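You operate a simulated robot arm through the tools that you are given. There is no shell and no other tool.

Carry out the task below with a simulated robot arm. There is one attempt and no reset: what you move stays moved.

JOB
Zero the teal box's display, then put block 59 back on line.
Fine: on block 59 blue shut, black open; white knob under the teal lid till it shows 0.00, lid shut; then black shut, blue open.

The check looks at the end state, three seconds after you hand in, the way a careful person would. Anything else that was tipped, shoved, dropped, spilled or broken makes it a failure. A push-on lid holds only when it is set on centred and level and pressed home; a screw cap is set on level and turned clockwise until tight.

ROBOT AND FRAMES
A 7-joint arm with a three-finger gripper, fixed in place. Base frame: the origin is on the floor under the middle of its stand, x ahead of it, y to its left, z up. Readings come in m, degrees, newtons and seconds.
It reaches about 1.342 m from its shoulder. Its first joint turns from -166.0 to 166.0 degrees. Payload 2.69 kg.
Tool frame: the origin (TCP) lies between the finger pads and is the grasp point; the fingertips stand 0.03 m ahead of it; z points along the fingers, y is the line along which they close. The gripper opens to 0.128 m; its body begins 0.117 m behind the TCP.
Orientation is that of the tool frame in the base frame, as [roll, pitch, yaw] about the fixed x, y, z axes, in that order (R = Rz(yaw) Ry(pitch) Rx(roll)). With the fingers straight down and closing along the base's y, the tool's x points along the base's -x, its y along +y and its z along -z.

CONTROLS
- The arm moves only by the tool step_arm. Its arguments are lists of equal length, an entry for each row: "linear": the shift along the base's x, y, z in m, a list of three; "rot": the turn, a rotation vector about the base's x, y, z in degrees, a list of three; "grip": the finger opening in m, from 0 to 0.128. In form: {"linear": [[x, y, z], ...], "rot": [[wx, wy, wz], ...], "grip": [grip, ...]}. A call has 1 to 20 rows; each row shifts and turns the commanded pose from where the row before left it. A row lasts 0.2 s, in which the tool goes at most 0.05 m and 8.6 degrees; a call with a longer step from one row to the next is refused whole, and so is a gripper value outside its range. A pose out of reach is approached as far as the arm can. The call stops where the force on the tool passes 90 N (or 10 N more than at its start, if that is more) or the arm is blocked; 0.2 s more then pass. Each finger travels about 0.127 m/s and halts on what it meets, pressing with about 28 N; the grip force reading is that of the motor and also rises with nothing between the fingers. The clock runs only during rows and for 0.2 s after the last one: add rows that do not move to give the fingers time. The reply holds the time, the measured pose of the TCP, the force on the tool along the base axes, the opening and the grip force, in the units named above and with some noise, with the torque about the TCP (base axes, N m) and any sound that the robot's microphone picked up, and new pictures: "show" is both (left out), scene, wrist or none.
- Cameras (640 x 400 px; columns grow to the right, rows downward): "scene" is fixed at [0.0401, -0.5046, 2.1079]; the picture's right is [0.92, -0.38, 0.00], its down [-0.19, -0.46, -0.87] and it looks along [0.33, 0.80, -0.50] (base axes); focal length 322 px, centre (320, 200). "wrist" rides on the gripper at [0.058, 0.054, -0.131] in the tool frame; the picture's right is [-0.68, 0.74, 0.00], its down [-0.62, -0.57, -0.55] and it looks along [-0.40, -0.37, 0.84] (tool axes); focal length 234 px, centre (320, 200). There is no depth. A picture from a camera that has moved, and an enlarged one, comes with that camera's place and axes in the base frame and with its lens. The place of the scene camera against the robot may be out by one fixed shift of up to 0.025 m in any direction.
- lift_body(by): moves the trunk up (or, below 0, down) by that many m; the arm rides with it, the base frame stays. It gives what a move gives, with no picture.
- zoom(camera, box): a new picture of the part [left, top, right, bottom] of that camera's present view, enlarged. It takes no simulated time.
- sign_off(): hands the job in; it is judged then, once.

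Places have to be worked out from the pictures, the camera data and where the tool is seen. Open the gripper and draw the arm clear of the work before you hand the job in, unless the task says otherwise.

The tools are called after "Call:" as a command line: name --argument value ..., lists and objects as JSON in quotes. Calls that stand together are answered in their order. step_arm: Moves the arm, as the interface text tells. Its arguments: {"type":"object","properties":{"linear":{"type":"array","items":{"type":"array","items":{"type":"number"}}},"rot":{"type":"array","items":{"type":"array","items":{"type":"number"}}},"grip":{"type":"array","items":{"type":"number"}},"show":{"type":"string","enum":["both","scene","wrist","none"]}},"required":["linear","rot","grip"]} The other tools are called the same way: lift_body (by) moves the trunk up or down; zoom (camera, box) takes an enlarged picture of a part of a camera's view; sign_off () hands the job in.

At the start:

```text
time: 0.0
tcp_pos: [0.4927, 0.2343, 1.635]
tool_rot: [-180.0, 0.0, -179.9]
contact_force: [0.2, -0.5, 0.8]
wrist_torque: [-0.01, 0.01, 0.02]
width: 0.1278
grip_force: 0.1
trunk travel left (down, up): [-0.225, 0.125]
```

scene: 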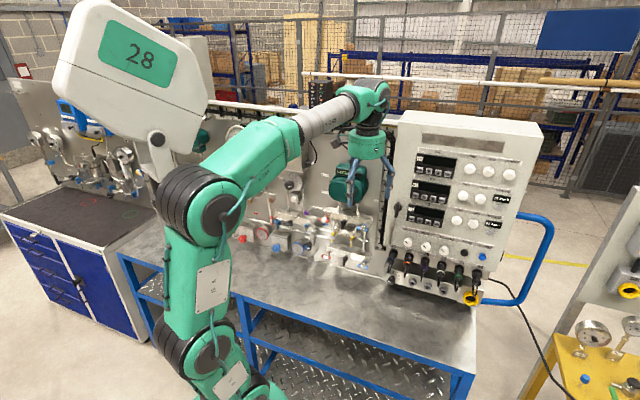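
wrist: 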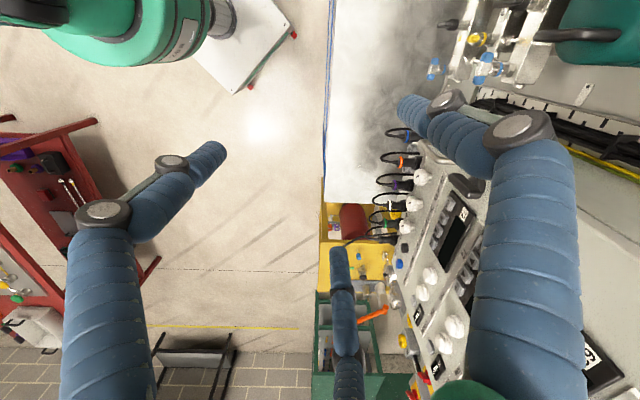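

I'll start by looking closely at the bench area behind the arm to find the teal box and block 59.

Call:
zoom --camera "scene" --box '[220, 120, 400, 280]'

Call:
zoom --camera "scene" --box '[380, 100, 560, 310]'

Call:
zoom --camera "scene" --box '[0, 90, 180, 220]'

Call:
zoom --camera "wrist" --box '[300, 0, 640, 210]'

```text
2.50 times, centred on (310, 200) of scene
camera zoom: at [0.0401, -0.5046, 2.1079], right [0.92, -0.38, 0.0], down [-0.19, -0.46, -0.87], along [0.33, 0.8, -0.5], focal length 804 px, centre (345, 200)
```

zoom: 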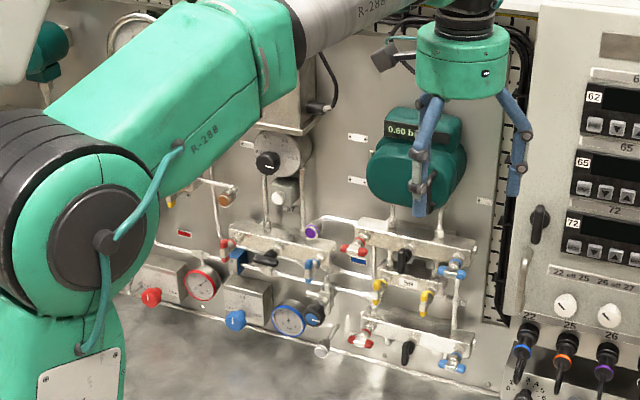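

```text
1.90 times, centred on (470, 205) of scene
camera zoom: at [0.0401, -0.5046, 2.1079], right [0.92, -0.38, 0.0], down [-0.19, -0.46, -0.87], along [0.33, 0.8, -0.5], focal length 613 px, centre (34, 190)
```

zoom: 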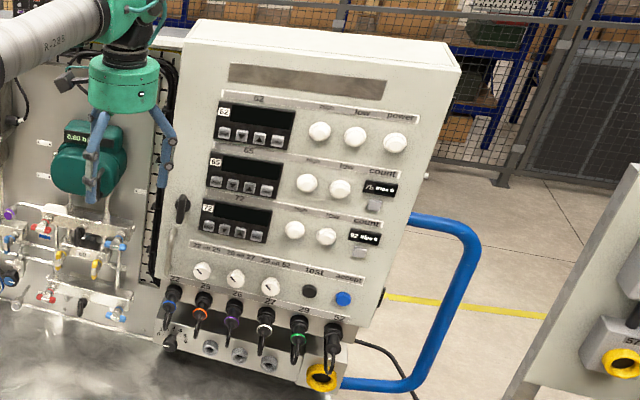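

```text
3.08 times, centred on (90, 155) of scene
camera zoom: at [0.0401, -0.5046, 2.1079], right [0.92, -0.38, 0.0], down [-0.19, -0.46, -0.87], along [0.33, 0.8, -0.5], focal length 990 px, centre (1028, 338)
```

zoom: 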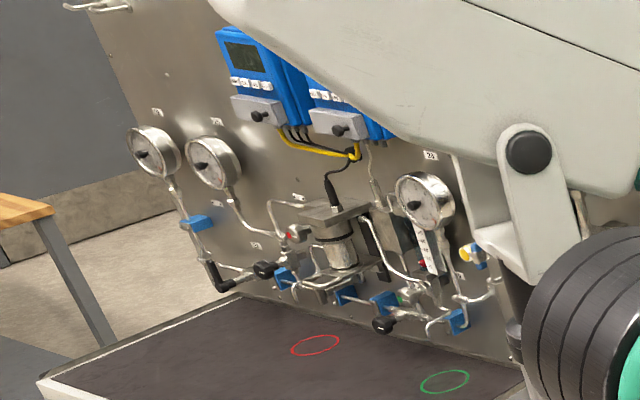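

```text
1.88 times, centred on (470, 105) of wrist
camera zoom: at [0.4348, 0.2876, 1.7657], right [0.68, 0.74, 0.0], down [0.62, -0.57, 0.55], along [0.4, -0.37, -0.84], focal length 441 px, centre (38, 379)
```

zoom: 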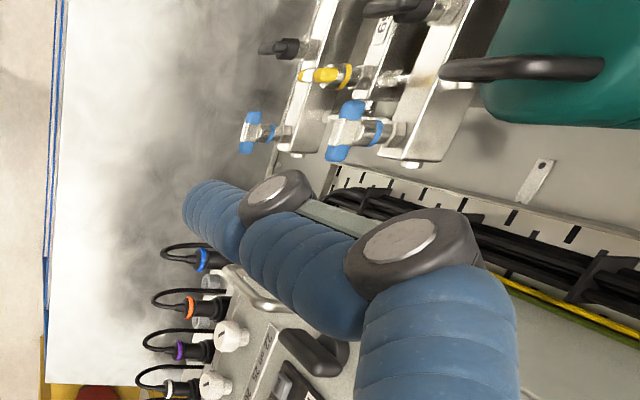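

A teal transmitter with a display hangs above a pair of manifolds; there's another teal thing behind the arm. I zoom in tighter to read labels.

Call:
zoom --camera "scene" --box '[310, 150, 380, 200]'

Call:
zoom --camera "scene" --box '[300, 200, 380, 280]'

Call:
zoom --camera "scene" --box '[180, 90, 330, 180]'

Call:
zoom --camera "scene" --box '[240, 190, 320, 260]'

```text
8.00 times, centred on (345, 175) of scene
camera zoom: at [0.0401, -0.5046, 2.1079], right [0.92, -0.38, 0.0], down [-0.19, -0.46, -0.87], along [0.33, 0.8, -0.5], focal length 2574 px, centre (120, 400)
```

zoom: 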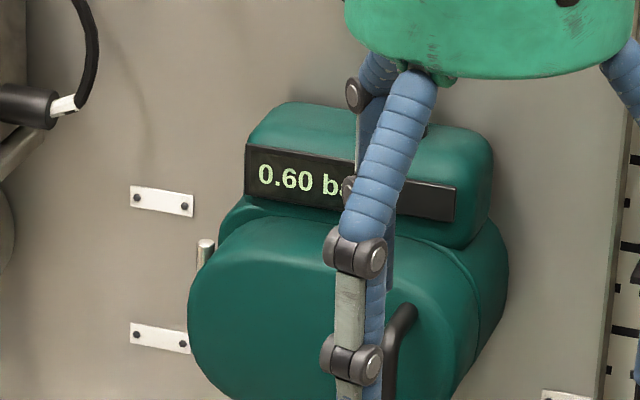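

```text
5.00 times, centred on (340, 240) of scene
camera zoom: at [0.0401, -0.5046, 2.1079], right [0.92, -0.38, 0.0], down [-0.19, -0.46, -0.87], along [0.33, 0.8, -0.5], focal length 1609 px, centre (220, 0)
```

zoom: 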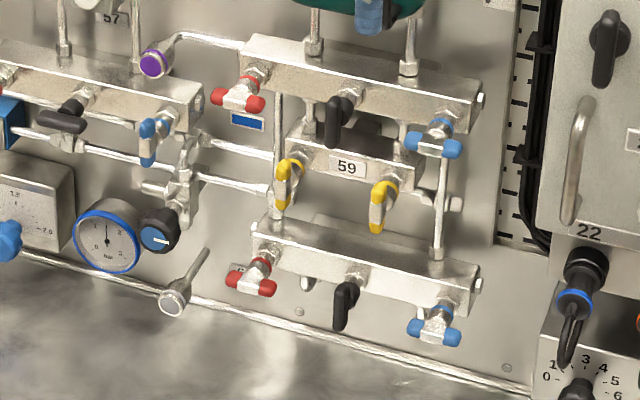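

```text
4.27 times, centred on (255, 135) of scene
camera zoom: at [0.0401, -0.5046, 2.1079], right [0.92, -0.38, 0.0], down [-0.19, -0.46, -0.87], along [0.33, 0.8, -0.5], focal length 1373 px, centre (597, 477)
```

zoom: 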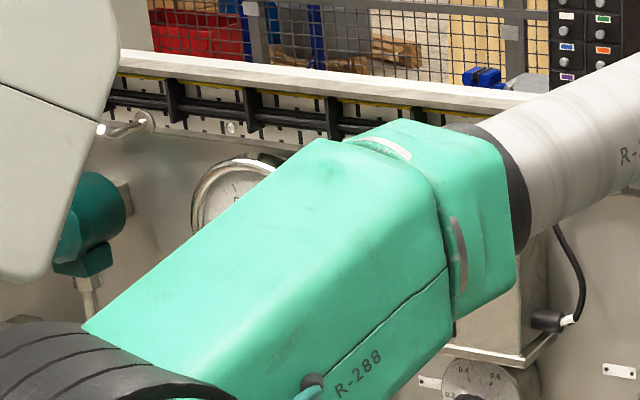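

```text
5.71 times, centred on (280, 225) of scene
camera zoom: at [0.0401, -0.5046, 2.1079], right [0.92, -0.38, 0.0], down [-0.19, -0.46, -0.87], along [0.33, 0.8, -0.5], focal length 1839 px, centre (549, 57)
```

zoom: 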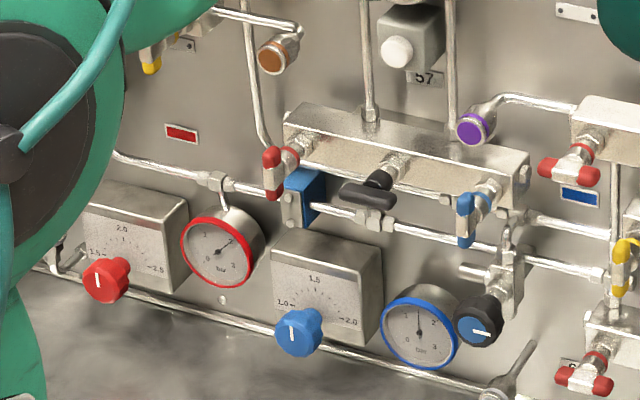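

The 59 plate sits between an upper and a lower red/black/blue manifold, so I need to know which it belongs to. Zooming more tightly.

Call:
zoom --camera "scene" --box '[340, 204, 364, 224]'

Call:
zoom --camera "scene" --box '[340, 240, 404, 280]'

Call:
zoom --camera "scene" --box '[340, 200, 404, 240]'

Call:
zoom --camera "wrist" --box '[420, 0, 560, 90]'

```text
16.00 times, centred on (352, 214) of scene
camera zoom: at [0.0401, -0.5046, 2.1079], right [0.92, -0.38, 0.0], down [-0.19, -0.46, -0.87], along [0.33, 0.8, -0.5], focal length 5149 px, centre (-192, -24)
```

zoom: 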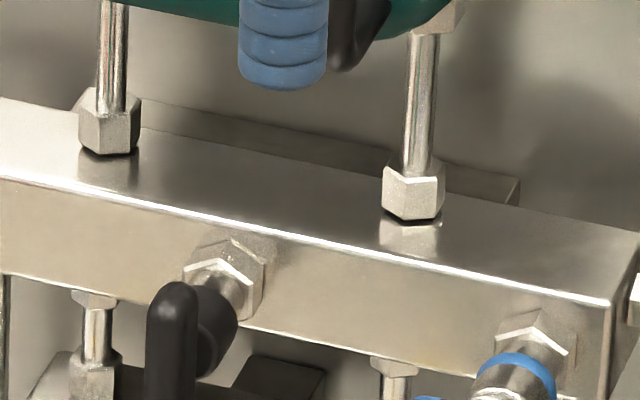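

```text
10.00 times, centred on (372, 260) of scene
camera zoom: at [0.0401, -0.5046, 2.1079], right [0.92, -0.38, 0.0], down [-0.19, -0.46, -0.87], along [0.33, 0.8, -0.5], focal length 3218 px, centre (-200, -400)
```

zoom: 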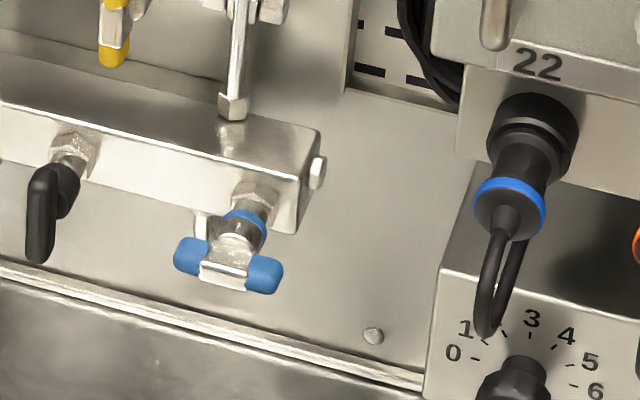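

```text
10.00 times, centred on (372, 220) of scene
camera zoom: at [0.0401, -0.5046, 2.1079], right [0.92, -0.38, 0.0], down [-0.19, -0.46, -0.87], along [0.33, 0.8, -0.5], focal length 3218 px, centre (-200, 0)
```

zoom: 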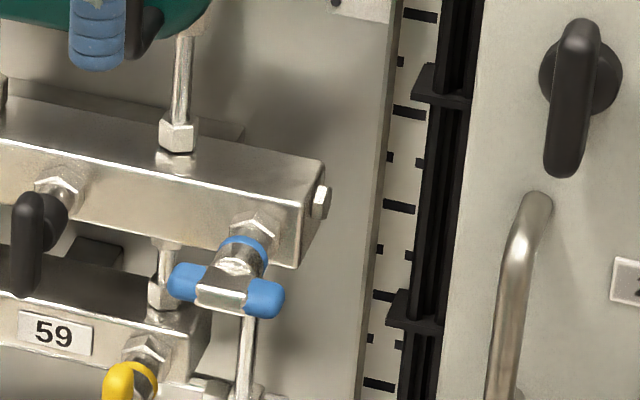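

```text
4.44 times, centred on (490, 45) of wrist
camera zoom: at [0.4348, 0.2876, 1.7657], right [0.68, 0.74, 0.0], down [0.62, -0.57, 0.55], along [0.4, -0.37, -0.84], focal length 1041 px, centre (-436, 889)
```

zoom: 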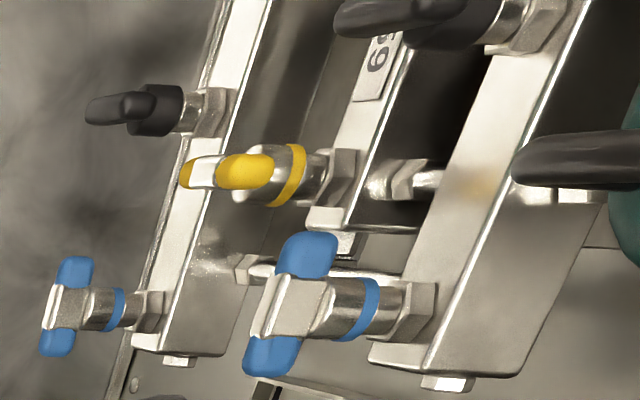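

By triangulating both views, the upper blue handle is near (0.633, 0.464, 1.325) and the red one near (0.51, 0.59, 1.32). So the panel faces the robot at about 45°. I'll begin swinging the tool toward horizontal, pointing into the panel, to get a frontal wrist view.

Call:
step_arm --linear '[[-0.006, 0.004, -0.005], [-0.006, 0.004, -0.005], [-0.006, 0.004, -0.005], [-0.006, 0.004, -0.005], [-0.006, 0.004, -0.005], [-0.006, 0.004, -0.005]]' --rot '[[5.8, -5.8, 0], [5.8, -5.8, 0], [5.8, -5.8, 0], [5.8, -5.8, 0], [5.8, -5.8, 0], [5.8, -5.8, 0]]' --grip '[0.128, 0.128, 0.128, 0.128, 0.128, 0.128]'

```text
time: 1.4
tcp_pos: [0.4565, 0.2595, 1.6045]
tool_rot: [140.6, 32.4, 168.0]
contact_force: [0.3, 0.4, -0.1]
wrist_torque: [-0.01, 0.05, 0.0]
width: 0.128
grip_force: 0.1
trunk travel left (down, up): [-0.225, 0.125]
camera wrist: at [0.3297, 0.2433, 1.6875], right [0.43, 0.49, 0.76], down [0.31, -0.87, 0.38], along [0.85, 0.07, -0.53], focal length 234 px, centre (320, 200)
```

scene: 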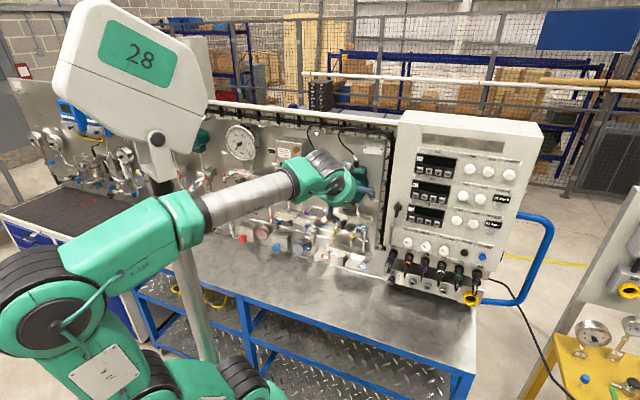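
wrist: 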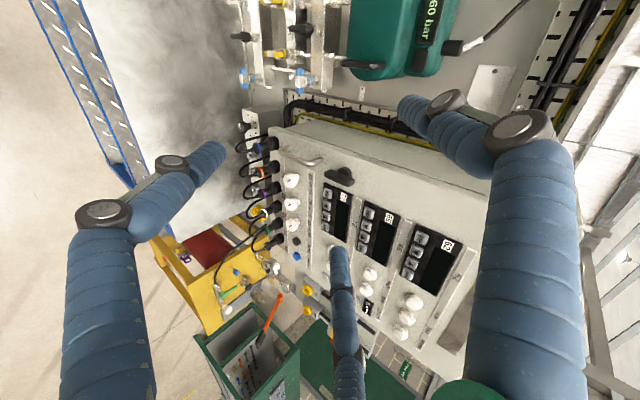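

The arm follows cleanly. I'll finish the pitch to horizontal, then roll +45° about the panel normal so that the wrist camera sits upper-left and the fingers close vertically.

Call:
step_arm --linear '[[-0.012, -0.004, -0.015], [-0.012, -0.004, -0.015], [-0.012, -0.004, -0.015], [-0.012, -0.004, -0.015], [-0.012, -0.004, -0.015], [0, 0, 0], [0, 0, 0], [0, 0, 0], [0, 0, 0], [0, 0, 0], [0, 0, 0]]' --rot '[[5.8, -5.8, 0], [5.8, -5.8, 0], [5.8, -5.8, 0], [5.8, -5.8, 0], [5.62, -5.62, 0], [5.3, 5.3, 0], [5.3, 5.3, 0], [5.3, 5.3, 0], [5.3, 5.3, 0], [5.3, 5.3, 0], [5.3, 5.3, 0]]' --grip '[0.128, 0.128, 0.128, 0.128, 0.128, 0.128, 0.128, 0.128, 0.128, 0.128, 0.128]'

```text
time: 3.8
tcp_pos: [0.3962, 0.2379, 1.5295]
tool_rot: [90.0, -0.1, 135.0]
contact_force: [0.2, -0.1, 0.5]
wrist_torque: [0.0, -0.03, -0.01]
width: 0.1279
grip_force: 0.0
trunk travel left (down, up): [-0.225, 0.125]
camera wrist: at [0.2632, 0.1858, 1.584], right [0.48, -0.48, 0.74], down [0.05, -0.82, -0.57], along [0.88, 0.31, -0.37], focal length 234 px, centre (320, 200)
```

scene: 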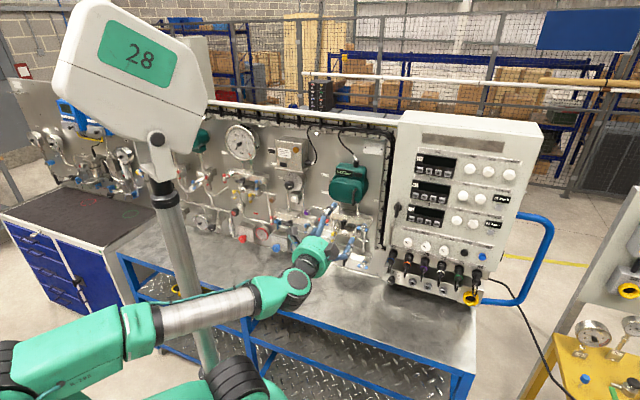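
wrist: 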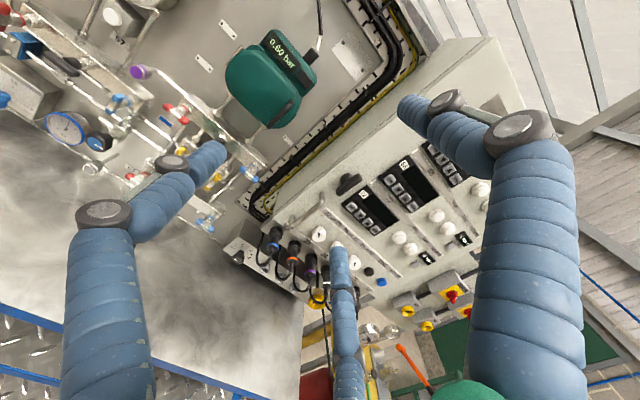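

The arm is now low and clear of the panel in the scene view, so I'll read the teal box and manifolds again.

Call:
zoom --camera "scene" --box '[316, 150, 396, 200]'

Call:
zoom --camera "scene" --box '[180, 110, 340, 210]'

Call:
zoom --camera "wrist" --box '[0, 0, 320, 240]'

Call:
zoom --camera "wrist" --box '[90, 60, 270, 240]'

```text
8.00 times, centred on (356, 175) of scene
camera zoom: at [0.0401, -0.5046, 2.1079], right [0.92, -0.38, 0.0], down [-0.19, -0.46, -0.87], along [0.33, 0.8, -0.5], focal length 2574 px, centre (32, 400)
```

zoom: 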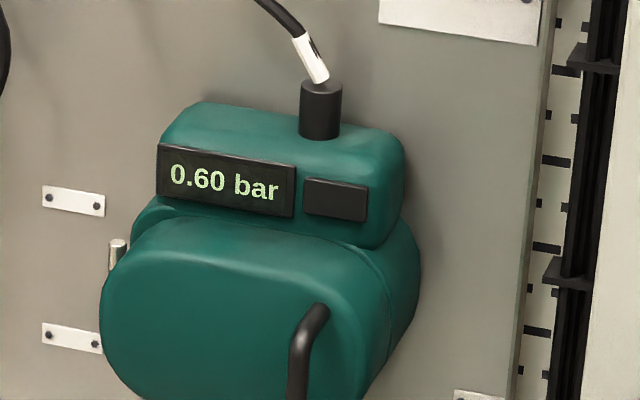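

```text
4.00 times, centred on (260, 160) of scene
camera zoom: at [0.0401, -0.5046, 2.1079], right [0.92, -0.38, 0.0], down [-0.19, -0.46, -0.87], along [0.33, 0.8, -0.5], focal length 1287 px, centre (560, 360)
```

zoom: 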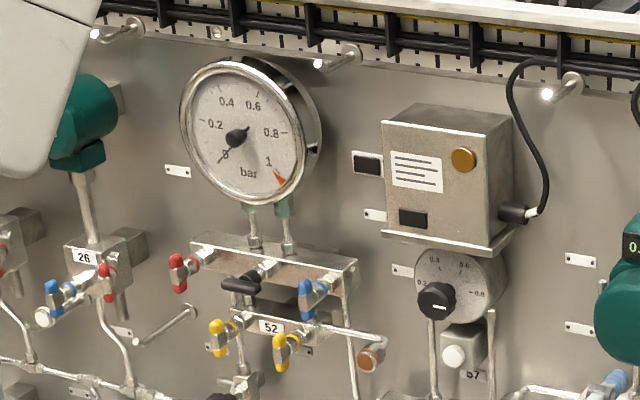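

```text
1.67 times, centred on (160, 120) of wrist
camera zoom: at [0.2632, 0.1858, 1.584], right [0.48, -0.48, 0.74], down [0.05, -0.82, -0.57], along [0.88, 0.31, -0.37], focal length 390 px, centre (587, 333)
```

zoom: 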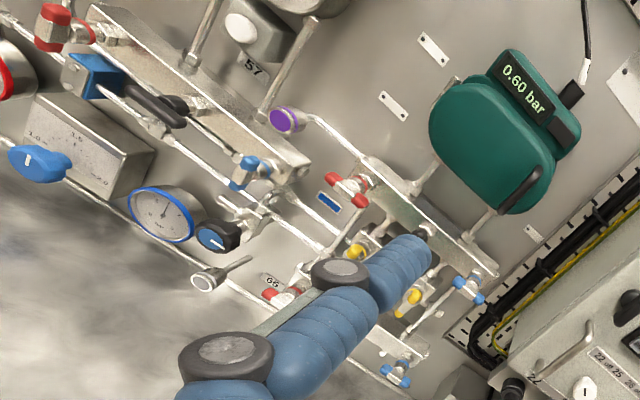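

```text
2.22 times, centred on (180, 150) of wrist
camera zoom: at [0.2632, 0.1858, 1.584], right [0.48, -0.48, 0.74], down [0.05, -0.82, -0.57], along [0.88, 0.31, -0.37], focal length 520 px, centre (631, 311)
```

zoom: 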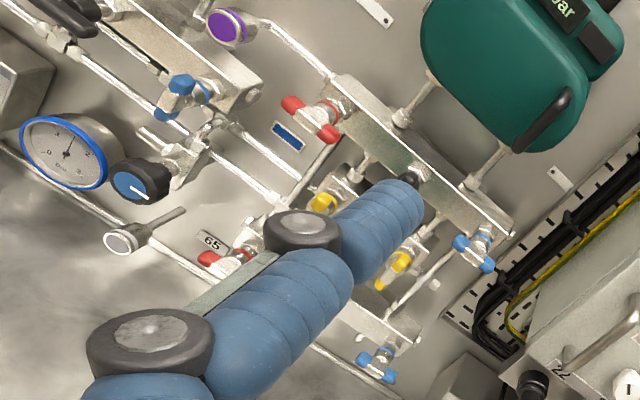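

The lower manifold carries its own plate, 65. Block 52 has its plate on a yellow-handled sub-block under the red/black/blue manifold, so block 59 is the upper manifold feeding the teal box. I'll move left for a frontal close view of it.

Call:
step_arm --linear '[[-0.0183, 0.03, -0.0167], [-0.0183, 0.03, -0.0167], [-0.0183, 0.03, -0.0167], [-0.0183, 0.03, -0.0167], [-0.0183, 0.03, -0.0167], [-0.0183, 0.03, -0.0167]]' --rot '[[0, 0, 0], [0, 0, 0], [0, 0, 0], [0, 0, 0], [0, 0, 0], [0, 0, 0]]' --grip '[0.128, 0.128, 0.128, 0.128, 0.128, 0.128]'

```text
time: 5.2
tcp_pos: [0.3669, 0.3228, 1.4487]
tool_rot: [90.2, 0.0, 135.9]
contact_force: [-0.1, -1.0, 0.9]
wrist_torque: [-0.03, 0.02, -0.02]
width: 0.1281
grip_force: 0.0
out of reach, approached as far as the arm can: row 3, 4, 5, 6
trunk travel left (down, up): [-0.225, 0.125]
camera wrist: at [0.2351, 0.2692, 1.5035], right [0.49, -0.47, 0.74], down [0.06, -0.82, -0.56], along [0.87, 0.32, -0.37], focal length 234 px, centre (320, 200)
```

scene: 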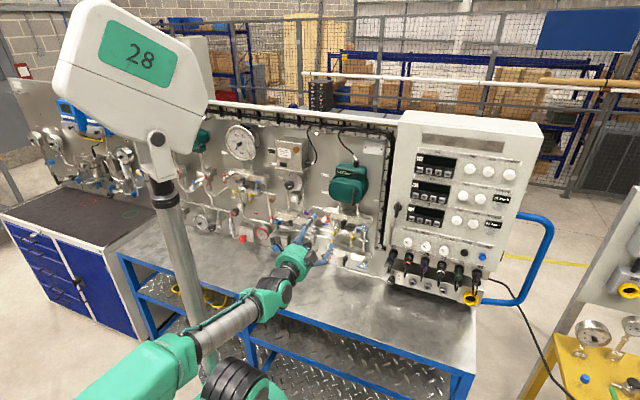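
wrist: 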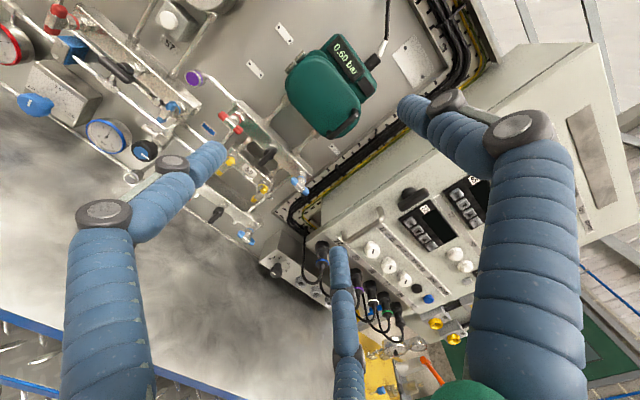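

The last rows were out of reach, probably because the arm is folded too tightly this close to its stand. I'll move the commanded pose outward toward the panel, staying well short of the handles, so it becomes reachable.

Call:
step_arm --linear '[[0.022, 0.022, 0], [0.022, 0.022, 0], [0.022, 0.022, 0], [0, 0, 0]]' --rot '[[0, 0, 0], [0, 0, 0], [0, 0, 0], [0, 0, 0]]' --grip '[0.128, 0.128, 0.128, 0.128]'

```text
time: 6.2
tcp_pos: [0.4422, 0.3821, 1.4492]
tool_rot: [90.1, 0.2, 135.6]
contact_force: [0.1, 0.7, 0.1]
wrist_torque: [0.0, 0.02, -0.02]
width: 0.128
grip_force: 0.1
out of reach, approached as far as the arm can: row 1
trunk travel left (down, up): [-0.225, 0.125]
camera wrist: at [0.31, 0.3292, 1.5037], right [0.48, -0.47, 0.74], down [0.05, -0.82, -0.56], along [0.87, 0.31, -0.37], focal length 234 px, centre (320, 200)
```

scene: 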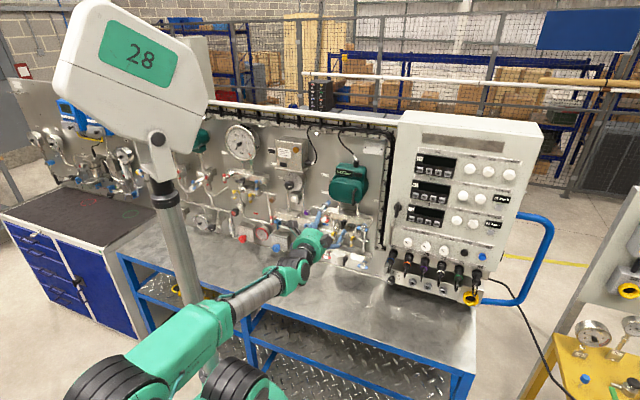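
wrist: 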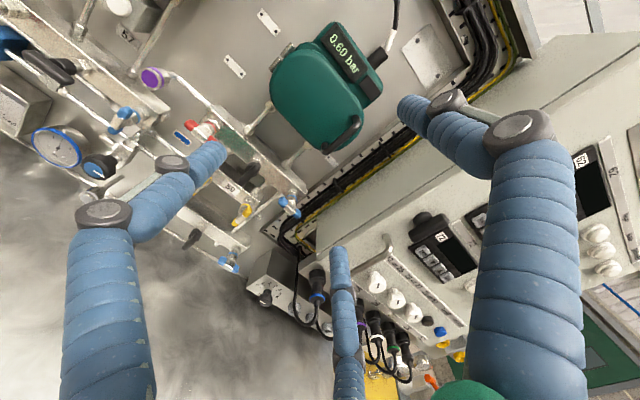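

Now reachable at d≈0.58. I'll slide left parallel to the panel to bring block 59 to the middle of the wrist view.

Call:
step_arm --linear '[[-0.02, 0.02, 0], [-0.02, 0.02, 0], [-0.02, 0.02, 0], [-0.02, 0.02, 0], [0, 0, 0]]' --rot '[[0, 0, 0], [0, 0, 0], [0, 0, 0], [0, 0, 0], [0, 0, 0]]' --grip '[0.128, 0.128, 0.128, 0.128, 0.128]'

```text
time: 7.4
tcp_pos: [0.433, 0.3847, 1.4687]
tool_rot: [90.2, 0.2, 136.1]
contact_force: [-1.0, 0.4, 0.1]
wrist_torque: [-0.02, 0.01, 0.0]
width: 0.128
grip_force: 0.0
out of reach, approached as far as the arm can: row 1, 2, 3, 4
trunk travel left (down, up): [-0.225, 0.125]
camera wrist: at [0.3007, 0.3312, 1.5223], right [0.49, -0.47, 0.74], down [0.06, -0.82, -0.56], along [0.87, 0.32, -0.37], focal length 234 px, centre (320, 200)
```

scene: 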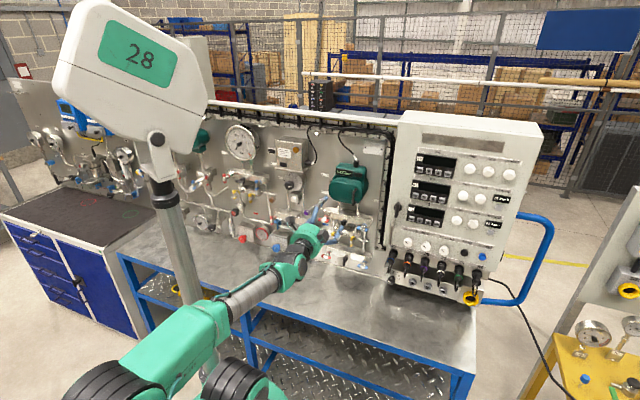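
wrist: 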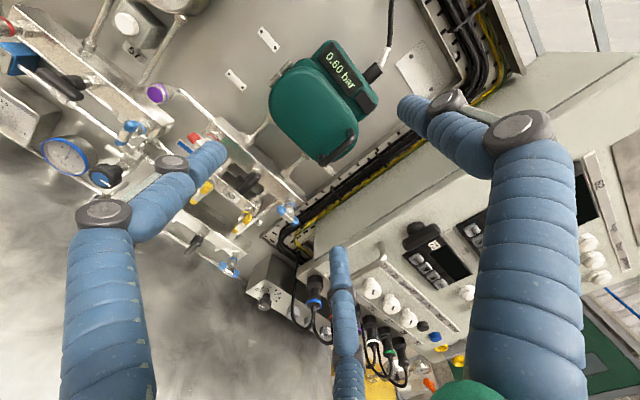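

Sliding left at this depth is blocked by how tightly the arm can fold. I'll go a little further out (d≈0.63, still ~0.1 m short of the handles) and then slide left.

Call:
step_arm --linear '[[0.018, 0.018, -0.01], [0.018, 0.018, -0.01], [-0.02, 0.02, 0], [-0.02, 0.02, 0], [-0.02, 0.02, 0], [0, 0, 0]]' --rot '[[0, 0, 0], [0, 0, 0], [0, 0, 0], [0, 0, 0], [0, 0, 0], [0, 0, 0]]' --grip '[0.128, 0.128, 0.128, 0.128, 0.128, 0.128]'

```text
time: 8.8
tcp_pos: [0.4657, 0.4165, 1.4575]
tool_rot: [90.3, 0.1, 136.3]
contact_force: [-0.7, -0.2, 0.0]
wrist_torque: [0.0, -0.03, -0.03]
width: 0.1277
grip_force: 0.1
out of reach, approached as far as the arm can: row 1, 2, 3, 4, 5
trunk travel left (down, up): [-0.225, 0.125]
camera wrist: at [0.334, 0.3628, 1.5118], right [0.49, -0.46, 0.74], down [0.06, -0.82, -0.56], along [0.87, 0.32, -0.38], focal length 234 px, centre (320, 200)
```

scene: 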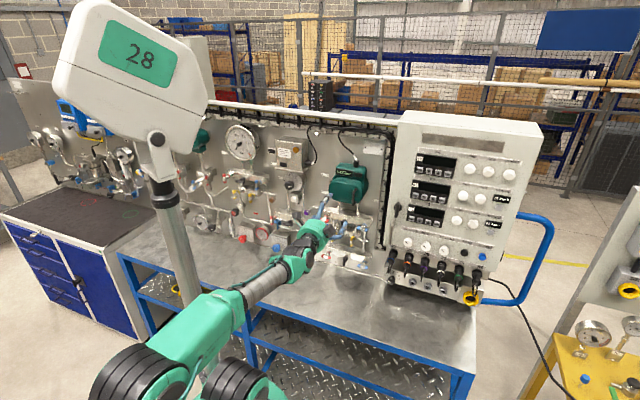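
wrist: 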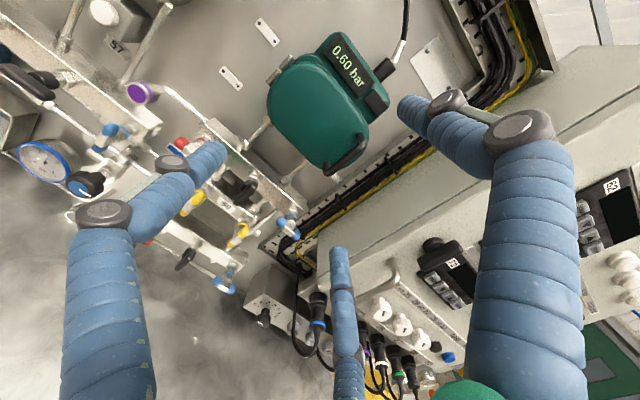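

Leftward motion is limited at e≈0.035 regardless of depth, which suggests a wrist joint limit in this roll. I'll step right a bit and roll −90° about the panel normal to see if the other roll gives more freedom.

Call:
step_arm --linear '[[0.02, -0.02, 0], [0.02, -0.02, 0], [0, 0, 0], [0, 0, 0], [0, 0, 0], [0, 0, 0], [0, 0, 0], [0, 0, 0], [0, 0, 0], [0, 0, 0], [0, 0, 0], [0, 0, 0], [0, 0, 0]]' --rot '[[0, 0, 0], [0, 0, 0], [-5.8, -5.8, 0], [-5.8, -5.8, 0], [-5.8, -5.8, 0], [-5.8, -5.8, 0], [-5.8, -5.8, 0], [-5.8, -5.8, 0], [-5.8, -5.8, 0], [-5.8, -5.8, 0], [-5.8, -5.8, 0], [-5.8, -5.8, 0], [-5.65, -5.65, 0]]' --grip '[0.128, 0.128, 0.128, 0.128, 0.128, 0.128, 0.128, 0.128, 0.128, 0.128, 0.128, 0.128, 0.128]'

```text
time: 11.6
tcp_pos: [0.5056, 0.3755, 1.4579]
tool_rot: [-98.0, 89.7, -53.0]
contact_force: [0.2, 0.5, -0.1]
wrist_torque: [0.01, 0.04, 0.01]
width: 0.1282
grip_force: 0.1
trunk travel left (down, up): [-0.225, 0.125]
camera wrist: at [0.3762, 0.3209, 1.3995], right [-0.52, 0.52, 0.67], down [0.01, -0.79, 0.62], along [0.85, 0.33, 0.4], focal length 234 px, centre (320, 200)
```

scene: 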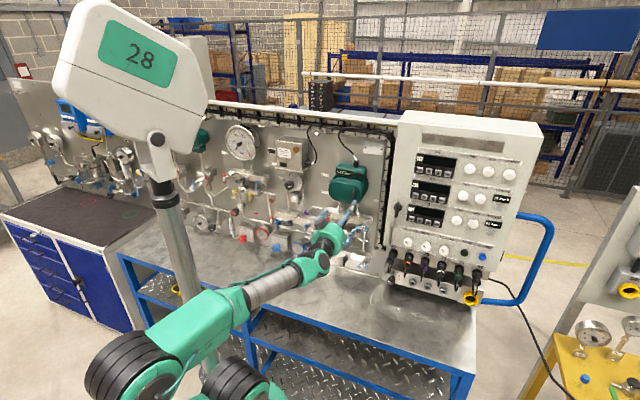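
wrist: 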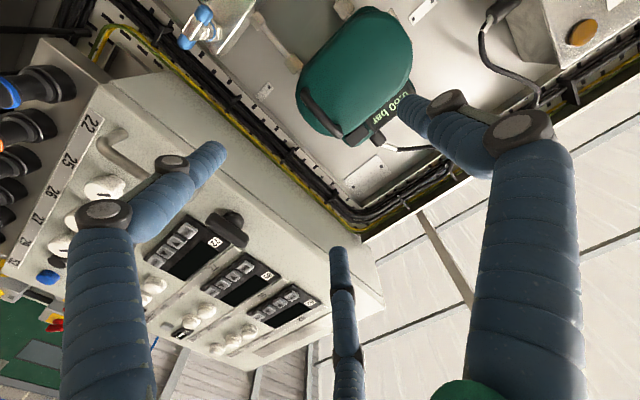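

Rolling works. Now I'll test moving left and down in this roll to see block 59 from below-left.

Call:
step_arm --linear '[[-0.021, 0.0127, -0.032], [-0.021, 0.0127, -0.032], [-0.021, 0.0127, -0.032], [-0.021, 0.0127, -0.032], [-0.021, 0.0127, -0.032], [0, 0, 0]]' --rot '[[0, 0, 0], [0, 0, 0], [0, 0, 0], [0, 0, 0], [0, 0, 0], [0, 0, 0]]' --grip '[0.128, 0.128, 0.128, 0.128, 0.128, 0.128]'

```text
time: 13.0
tcp_pos: [0.4358, 0.3588, 1.3063]
tool_rot: [-157.4, 89.8, -111.4]
contact_force: [0.1, 0.3, -0.4]
wrist_torque: [0.01, 0.0, 0.01]
width: 0.1283
grip_force: 0.1
out of reach, approached as far as the arm can: row 2, 3, 4, 5
trunk travel left (down, up): [-0.225, 0.125]
camera wrist: at [0.3067, 0.301, 1.2483], right [-0.53, 0.51, 0.68], down [0.03, -0.79, 0.62], along [0.85, 0.35, 0.4], focal length 234 px, centre (320, 200)
```

scene: 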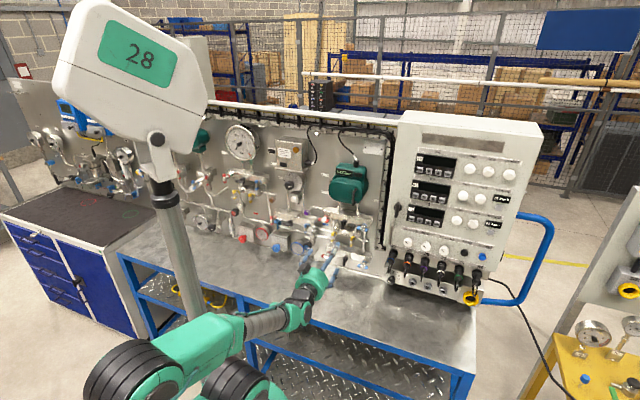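
wrist: 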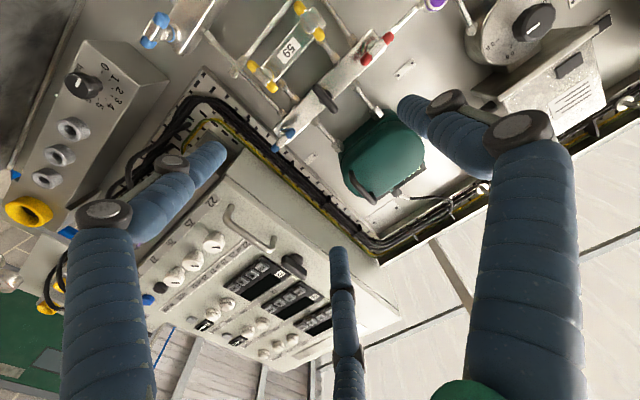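

I can see block 59 from below now; I'll zoom in on its handles and label.

Call:
zoom --camera "wrist" --box '[230, 0, 430, 160]'

Call:
zoom --camera "scene" --box '[230, 180, 390, 280]'

Call:
zoom --camera "scene" --box '[0, 280, 400, 400]'

```text
2.50 times, centred on (330, 80) of wrist
camera zoom: at [0.3067, 0.301, 1.2483], right [-0.53, 0.51, 0.68], down [0.03, -0.79, 0.62], along [0.85, 0.35, 0.4], focal length 585 px, centre (295, 500)
```

zoom: 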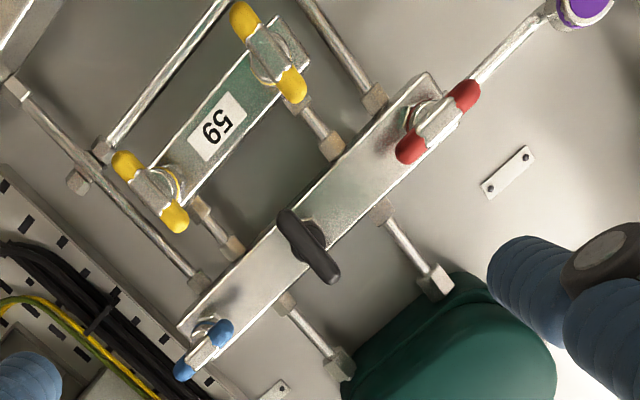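

```text
4.00 times, centred on (310, 230) of scene
camera zoom: at [0.0401, -0.5046, 2.1079], right [0.92, -0.38, 0.0], down [-0.19, -0.46, -0.87], along [0.33, 0.8, -0.5], focal length 1287 px, centre (360, 80)
```

zoom: 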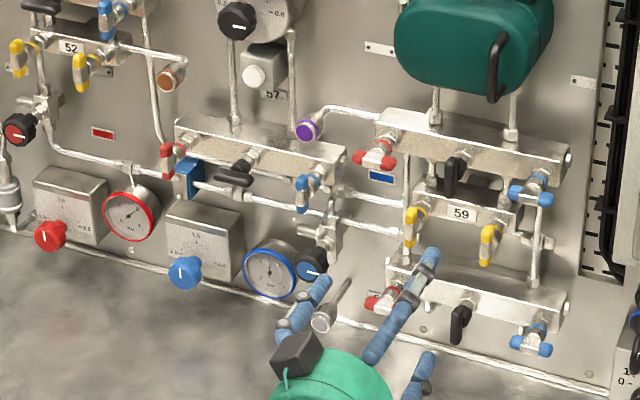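

```text
1.60 times, centred on (200, 340) of scene
camera zoom: at [0.0401, -0.5046, 2.1079], right [0.92, -0.38, 0.0], down [-0.19, -0.46, -0.87], along [0.33, 0.8, -0.5], focal length 515 px, centre (512, -24)
```

zoom: 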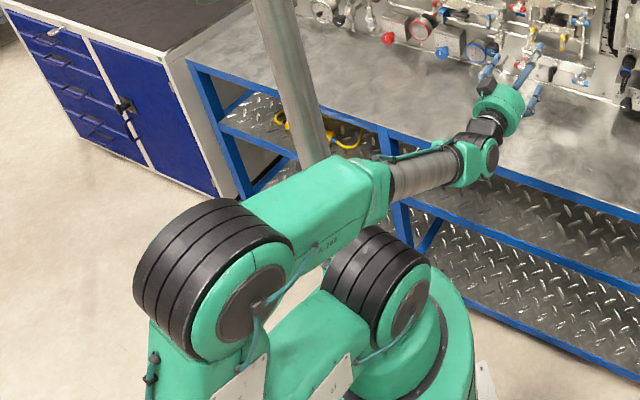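

The view confirms the convention: yellow bleeds vertical (shut), black vertical (shut), and red and blue horizontal (open). Triangulating two wrist views puts blue at (0.649, 0.477, 1.298) and black near (0.582, 0.536, 1.298). Zooming once more to see handle shapes and the lid.

Call:
zoom --camera "wrist" --box '[300, 60, 380, 110]'

Call:
zoom --camera "wrist" --box '[255, 105, 335, 155]'

Call:
zoom --camera "wrist" --box '[320, 80, 448, 220]'

Call:
zoom --camera "scene" --box '[324, 160, 380, 210]'

```text
8.00 times, centred on (340, 85) of wrist
camera zoom: at [0.3067, 0.301, 1.2483], right [-0.53, 0.51, 0.68], down [0.03, -0.79, 0.62], along [0.85, 0.35, 0.4], focal length 1873 px, centre (160, 1120)
```

zoom: 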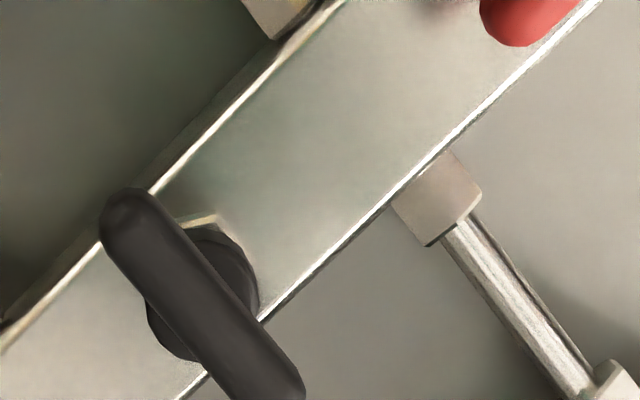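

```text
8.00 times, centred on (295, 130) of wrist
camera zoom: at [0.3067, 0.301, 1.2483], right [-0.53, 0.51, 0.68], down [0.03, -0.79, 0.62], along [0.85, 0.35, 0.4], focal length 1873 px, centre (520, 760)
```

zoom: 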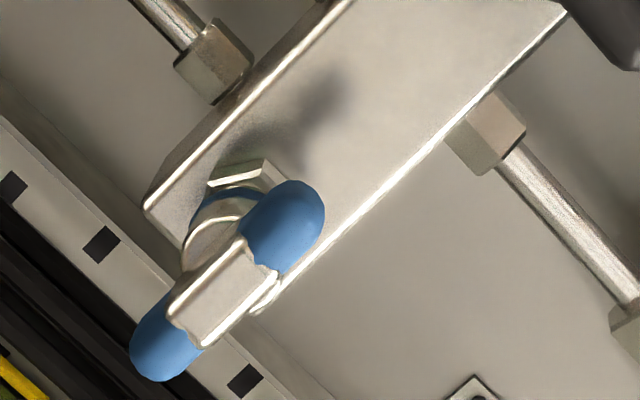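

```text
2.86 times, centred on (384, 150) of wrist
camera zoom: at [0.3067, 0.301, 1.2483], right [-0.53, 0.51, 0.68], down [0.03, -0.79, 0.62], along [0.85, 0.35, 0.4], focal length 669 px, centre (137, 343)
```

zoom: 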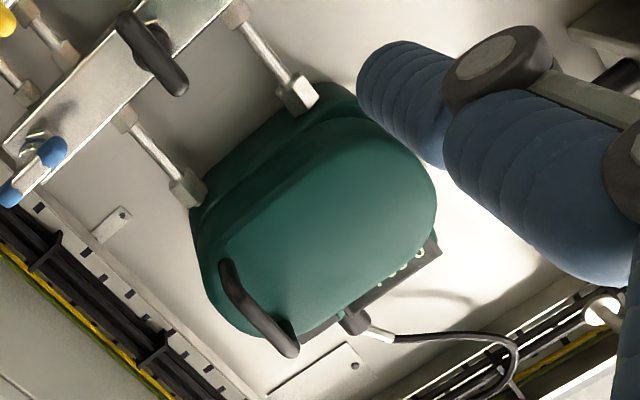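

```text
8.00 times, centred on (352, 185) of scene
camera zoom: at [0.0401, -0.5046, 2.1079], right [0.92, -0.38, 0.0], down [-0.19, -0.46, -0.87], along [0.33, 0.8, -0.5], focal length 2574 px, centre (64, 320)
```

zoom: 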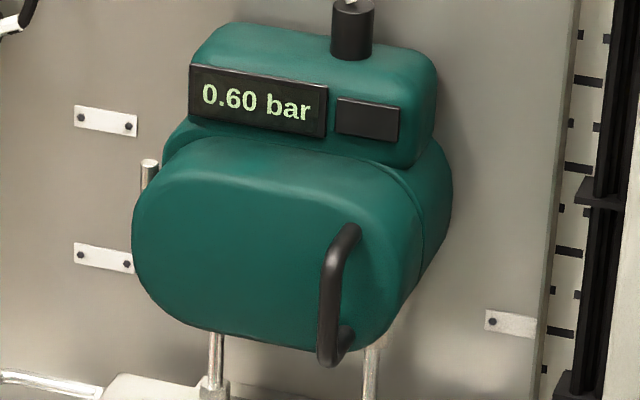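

The black handle is a symmetric bar on a hub, and the lid is hinged at left with a D-handle at right. Before gripping anything, I'll close the fingers in free space to see how the three of them converge.

Call:
step_arm --linear '[[0, 0, 0], [0, 0, 0], [0, 0, 0], [0, 0, 0]]' --rot '[[0, 0, 0], [0, 0, 0], [0, 0, 0], [0, 0, 0]]' --grip '[0.03, 0.03, 0.03, 0.03]' --show "wrist"

Call:
step_arm --linear '[[0, 0, 0], [0, 0, 0], [0, 0, 0]]' --rot '[[0, 0, 0], [0, 0, 0], [0, 0, 0]]' --grip '[0.0, 0.0, 0.0]' --show "wrist"

```text
time: 14.0
tcp_pos: [0.4361, 0.359, 1.3058]
tool_rot: [-158.9, 89.8, -112.8]
contact_force: [0.3, 0.1, 0.3]
wrist_torque: [0.0, 0.02, -0.01]
width: 0.0298
grip_force: 0.1
trunk travel left (down, up): [-0.225, 0.125]
camera wrist: at [0.307, 0.3012, 1.2485], right [-0.53, 0.51, 0.68], down [0.03, -0.79, 0.62], along [0.85, 0.35, 0.4], focal length 234 px, centre (320, 200)
```

wrist: 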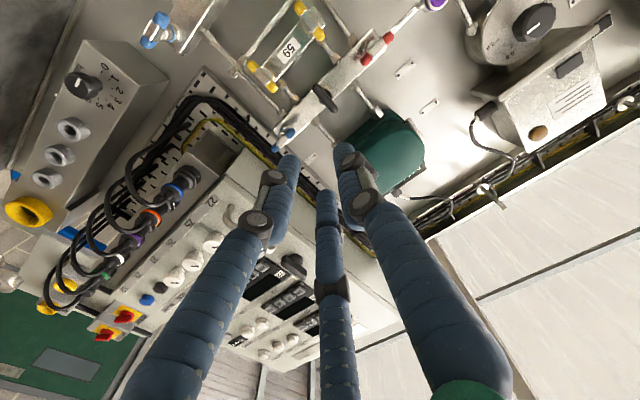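

```text
time: 14.8
tcp_pos: [0.4353, 0.3573, 1.3076]
tool_rot: [-158.9, 89.8, -113.0]
contact_force: [-0.3, 0.6, -0.3]
wrist_torque: [-0.02, 0.02, -0.02]
width: 0.0024
grip_force: 27.4
trunk travel left (down, up): [-0.225, 0.125]
camera wrist: at [0.307, 0.3012, 1.2485], right [-0.53, 0.51, 0.68], down [0.03, -0.79, 0.62], along [0.85, 0.35, 0.4], focal length 234 px, centre (320, 200)
```

wrist: 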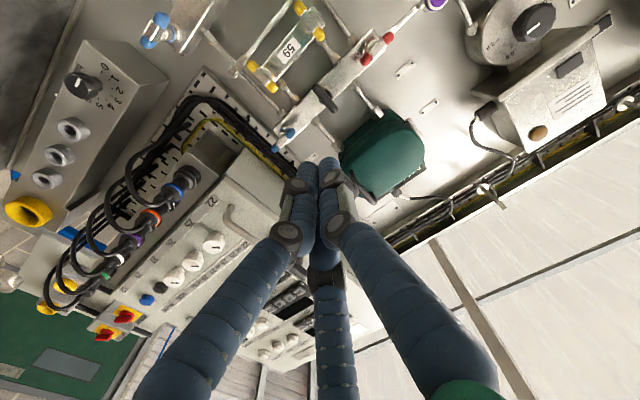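

The fingers close radially like a 3-jaw chuck: thumb on tool +y, two fingers on −y. I'll move in front of the blue handle (d≈0.66, still clear), roll +90° to put the thumb on top, and set a 0.07 opening.

Call:
step_arm --linear '[[0.0392, 0.0077, -0.0032], [0.0392, 0.0077, -0.0032], [0.0392, 0.0077, -0.0032], [0, 0, 0], [0, 0, 0], [0, 0, 0], [0, 0, 0], [0, 0, 0], [0, 0, 0], [0, 0, 0], [0, 0, 0], [0, 0, 0], [0, 0, 0], [0, 0, 0]]' --rot '[[0, 0, 0], [0, 0, 0], [0, 0, 0], [5.8, 5.8, 0], [5.8, 5.8, 0], [5.8, 5.8, 0], [5.8, 5.8, 0], [5.8, 5.8, 0], [5.8, 5.8, 0], [5.8, 5.8, 0], [5.8, 5.8, 0], [5.8, 5.8, 0], [5.8, 5.8, 0], [5.65, 5.65, 0]]' --grip '[0.07, 0.07, 0.07, 0.07, 0.07, 0.07, 0.07, 0.07, 0.07, 0.07, 0.07, 0.07, 0.07, 0.07]'

```text
time: 17.8
tcp_pos: [0.5566, 0.3823, 1.298]
tool_rot: [90.0, -0.1, 135.1]
contact_force: [0.3, -1.1, -0.4]
wrist_torque: [-0.01, 0.01, 0.04]
width: 0.0699
grip_force: 0.1
trunk travel left (down, up): [-0.225, 0.125]
camera wrist: at [0.4225, 0.332, 1.3521], right [0.48, -0.48, 0.74], down [0.05, -0.82, -0.57], along [0.88, 0.31, -0.37], focal length 234 px, centre (320, 200)
```

scene: 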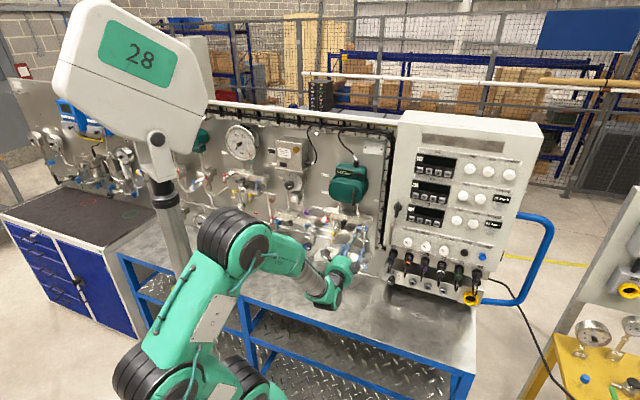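
wrist: 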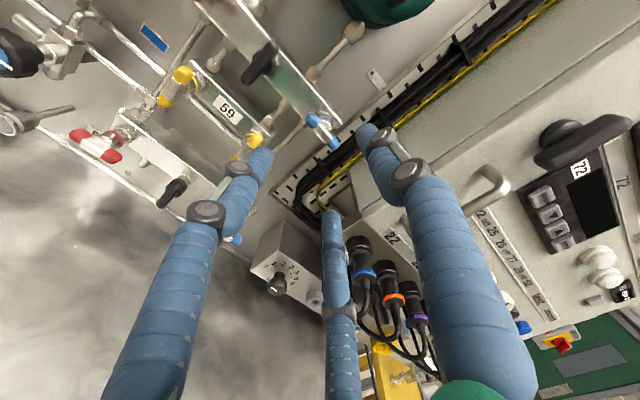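

The arm took a new elbow posture but stayed clear. I'll dry-run the clockwise +90° roll here, clear of the handle, to check it's within joint range.

Call:
step_arm --linear '[[0, 0, 0], [0, 0, 0], [0, 0, 0], [0, 0, 0], [0, 0, 0], [0, 0, 0], [0, 0, 0], [0, 0, 0], [0, 0, 0], [0, 0, 0], [0, 0, 0]]' --rot '[[5.8, 5.8, 0], [5.8, 5.8, 0], [5.8, 5.8, 0], [5.8, 5.8, 0], [5.8, 5.8, 0], [5.8, 5.8, 0], [5.8, 5.8, 0], [5.8, 5.8, 0], [5.8, 5.8, 0], [5.8, 5.8, 0], [5.65, 5.65, 0]]' --grip '[0.07, 0.07, 0.07, 0.07, 0.07, 0.07, 0.07, 0.07, 0.07, 0.07, 0.07]'

```text
time: 20.2
tcp_pos: [0.5555, 0.3819, 1.2984]
tool_rot: [-61.9, -89.9, -73.1]
contact_force: [-0.9, 0.6, -0.1]
wrist_torque: [0.01, -0.02, 0.0]
width: 0.0705
grip_force: 0.0
trunk travel left (down, up): [-0.225, 0.125]
camera wrist: at [0.5011, 0.2513, 1.3562], right [0.52, -0.52, -0.68], down [-0.79, 0.01, -0.62], along [0.33, 0.85, -0.4], focal length 234 px, centre (320, 200)
```

scene: 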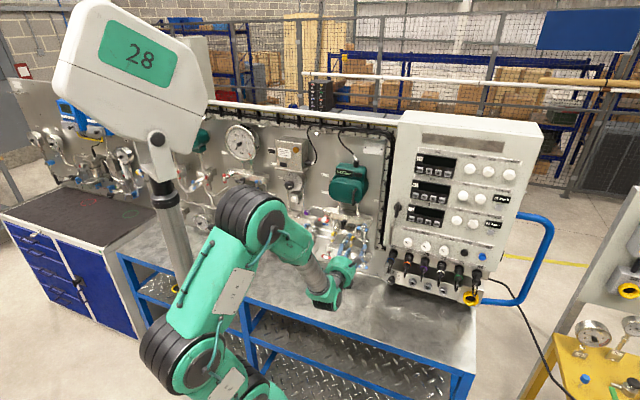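
wrist: 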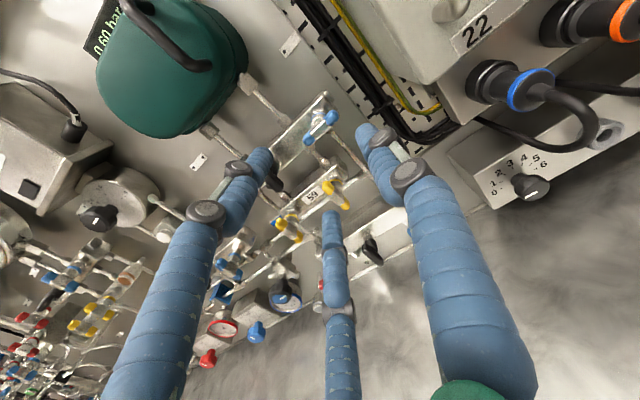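

Roll B is within range. I'll zoom on the blue handle from this pose to refine its position.

Call:
zoom --camera "wrist" --box '[280, 90, 360, 150]'

Call:
zoom --camera "wrist" --box '[220, 80, 380, 270]'

```text
6.67 times, centred on (320, 120) of wrist
camera zoom: at [0.5011, 0.2513, 1.3562], right [0.52, -0.52, -0.68], down [-0.79, 0.01, -0.62], along [0.33, 0.85, -0.4], focal length 1561 px, centre (320, 733)
```

zoom: 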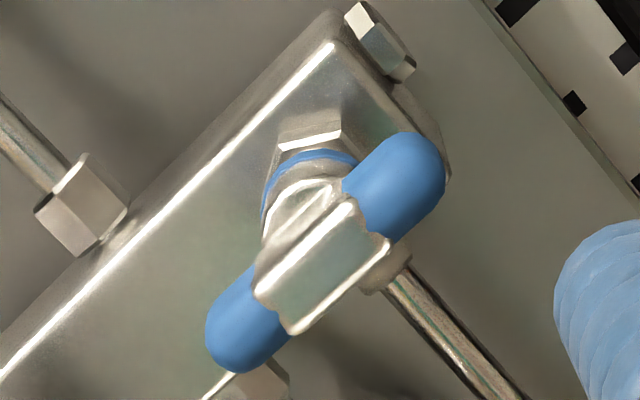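

```text
2.11 times, centred on (300, 175) of wrist
camera zoom: at [0.5011, 0.2513, 1.3562], right [0.52, -0.52, -0.68], down [-0.79, 0.01, -0.62], along [0.33, 0.85, -0.4], focal length 493 px, centre (362, 253)
```

zoom: 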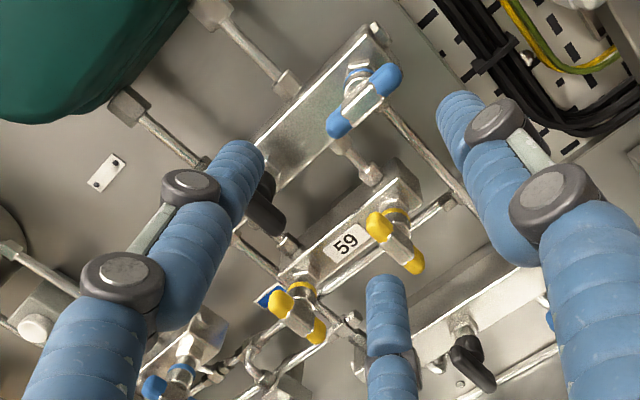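

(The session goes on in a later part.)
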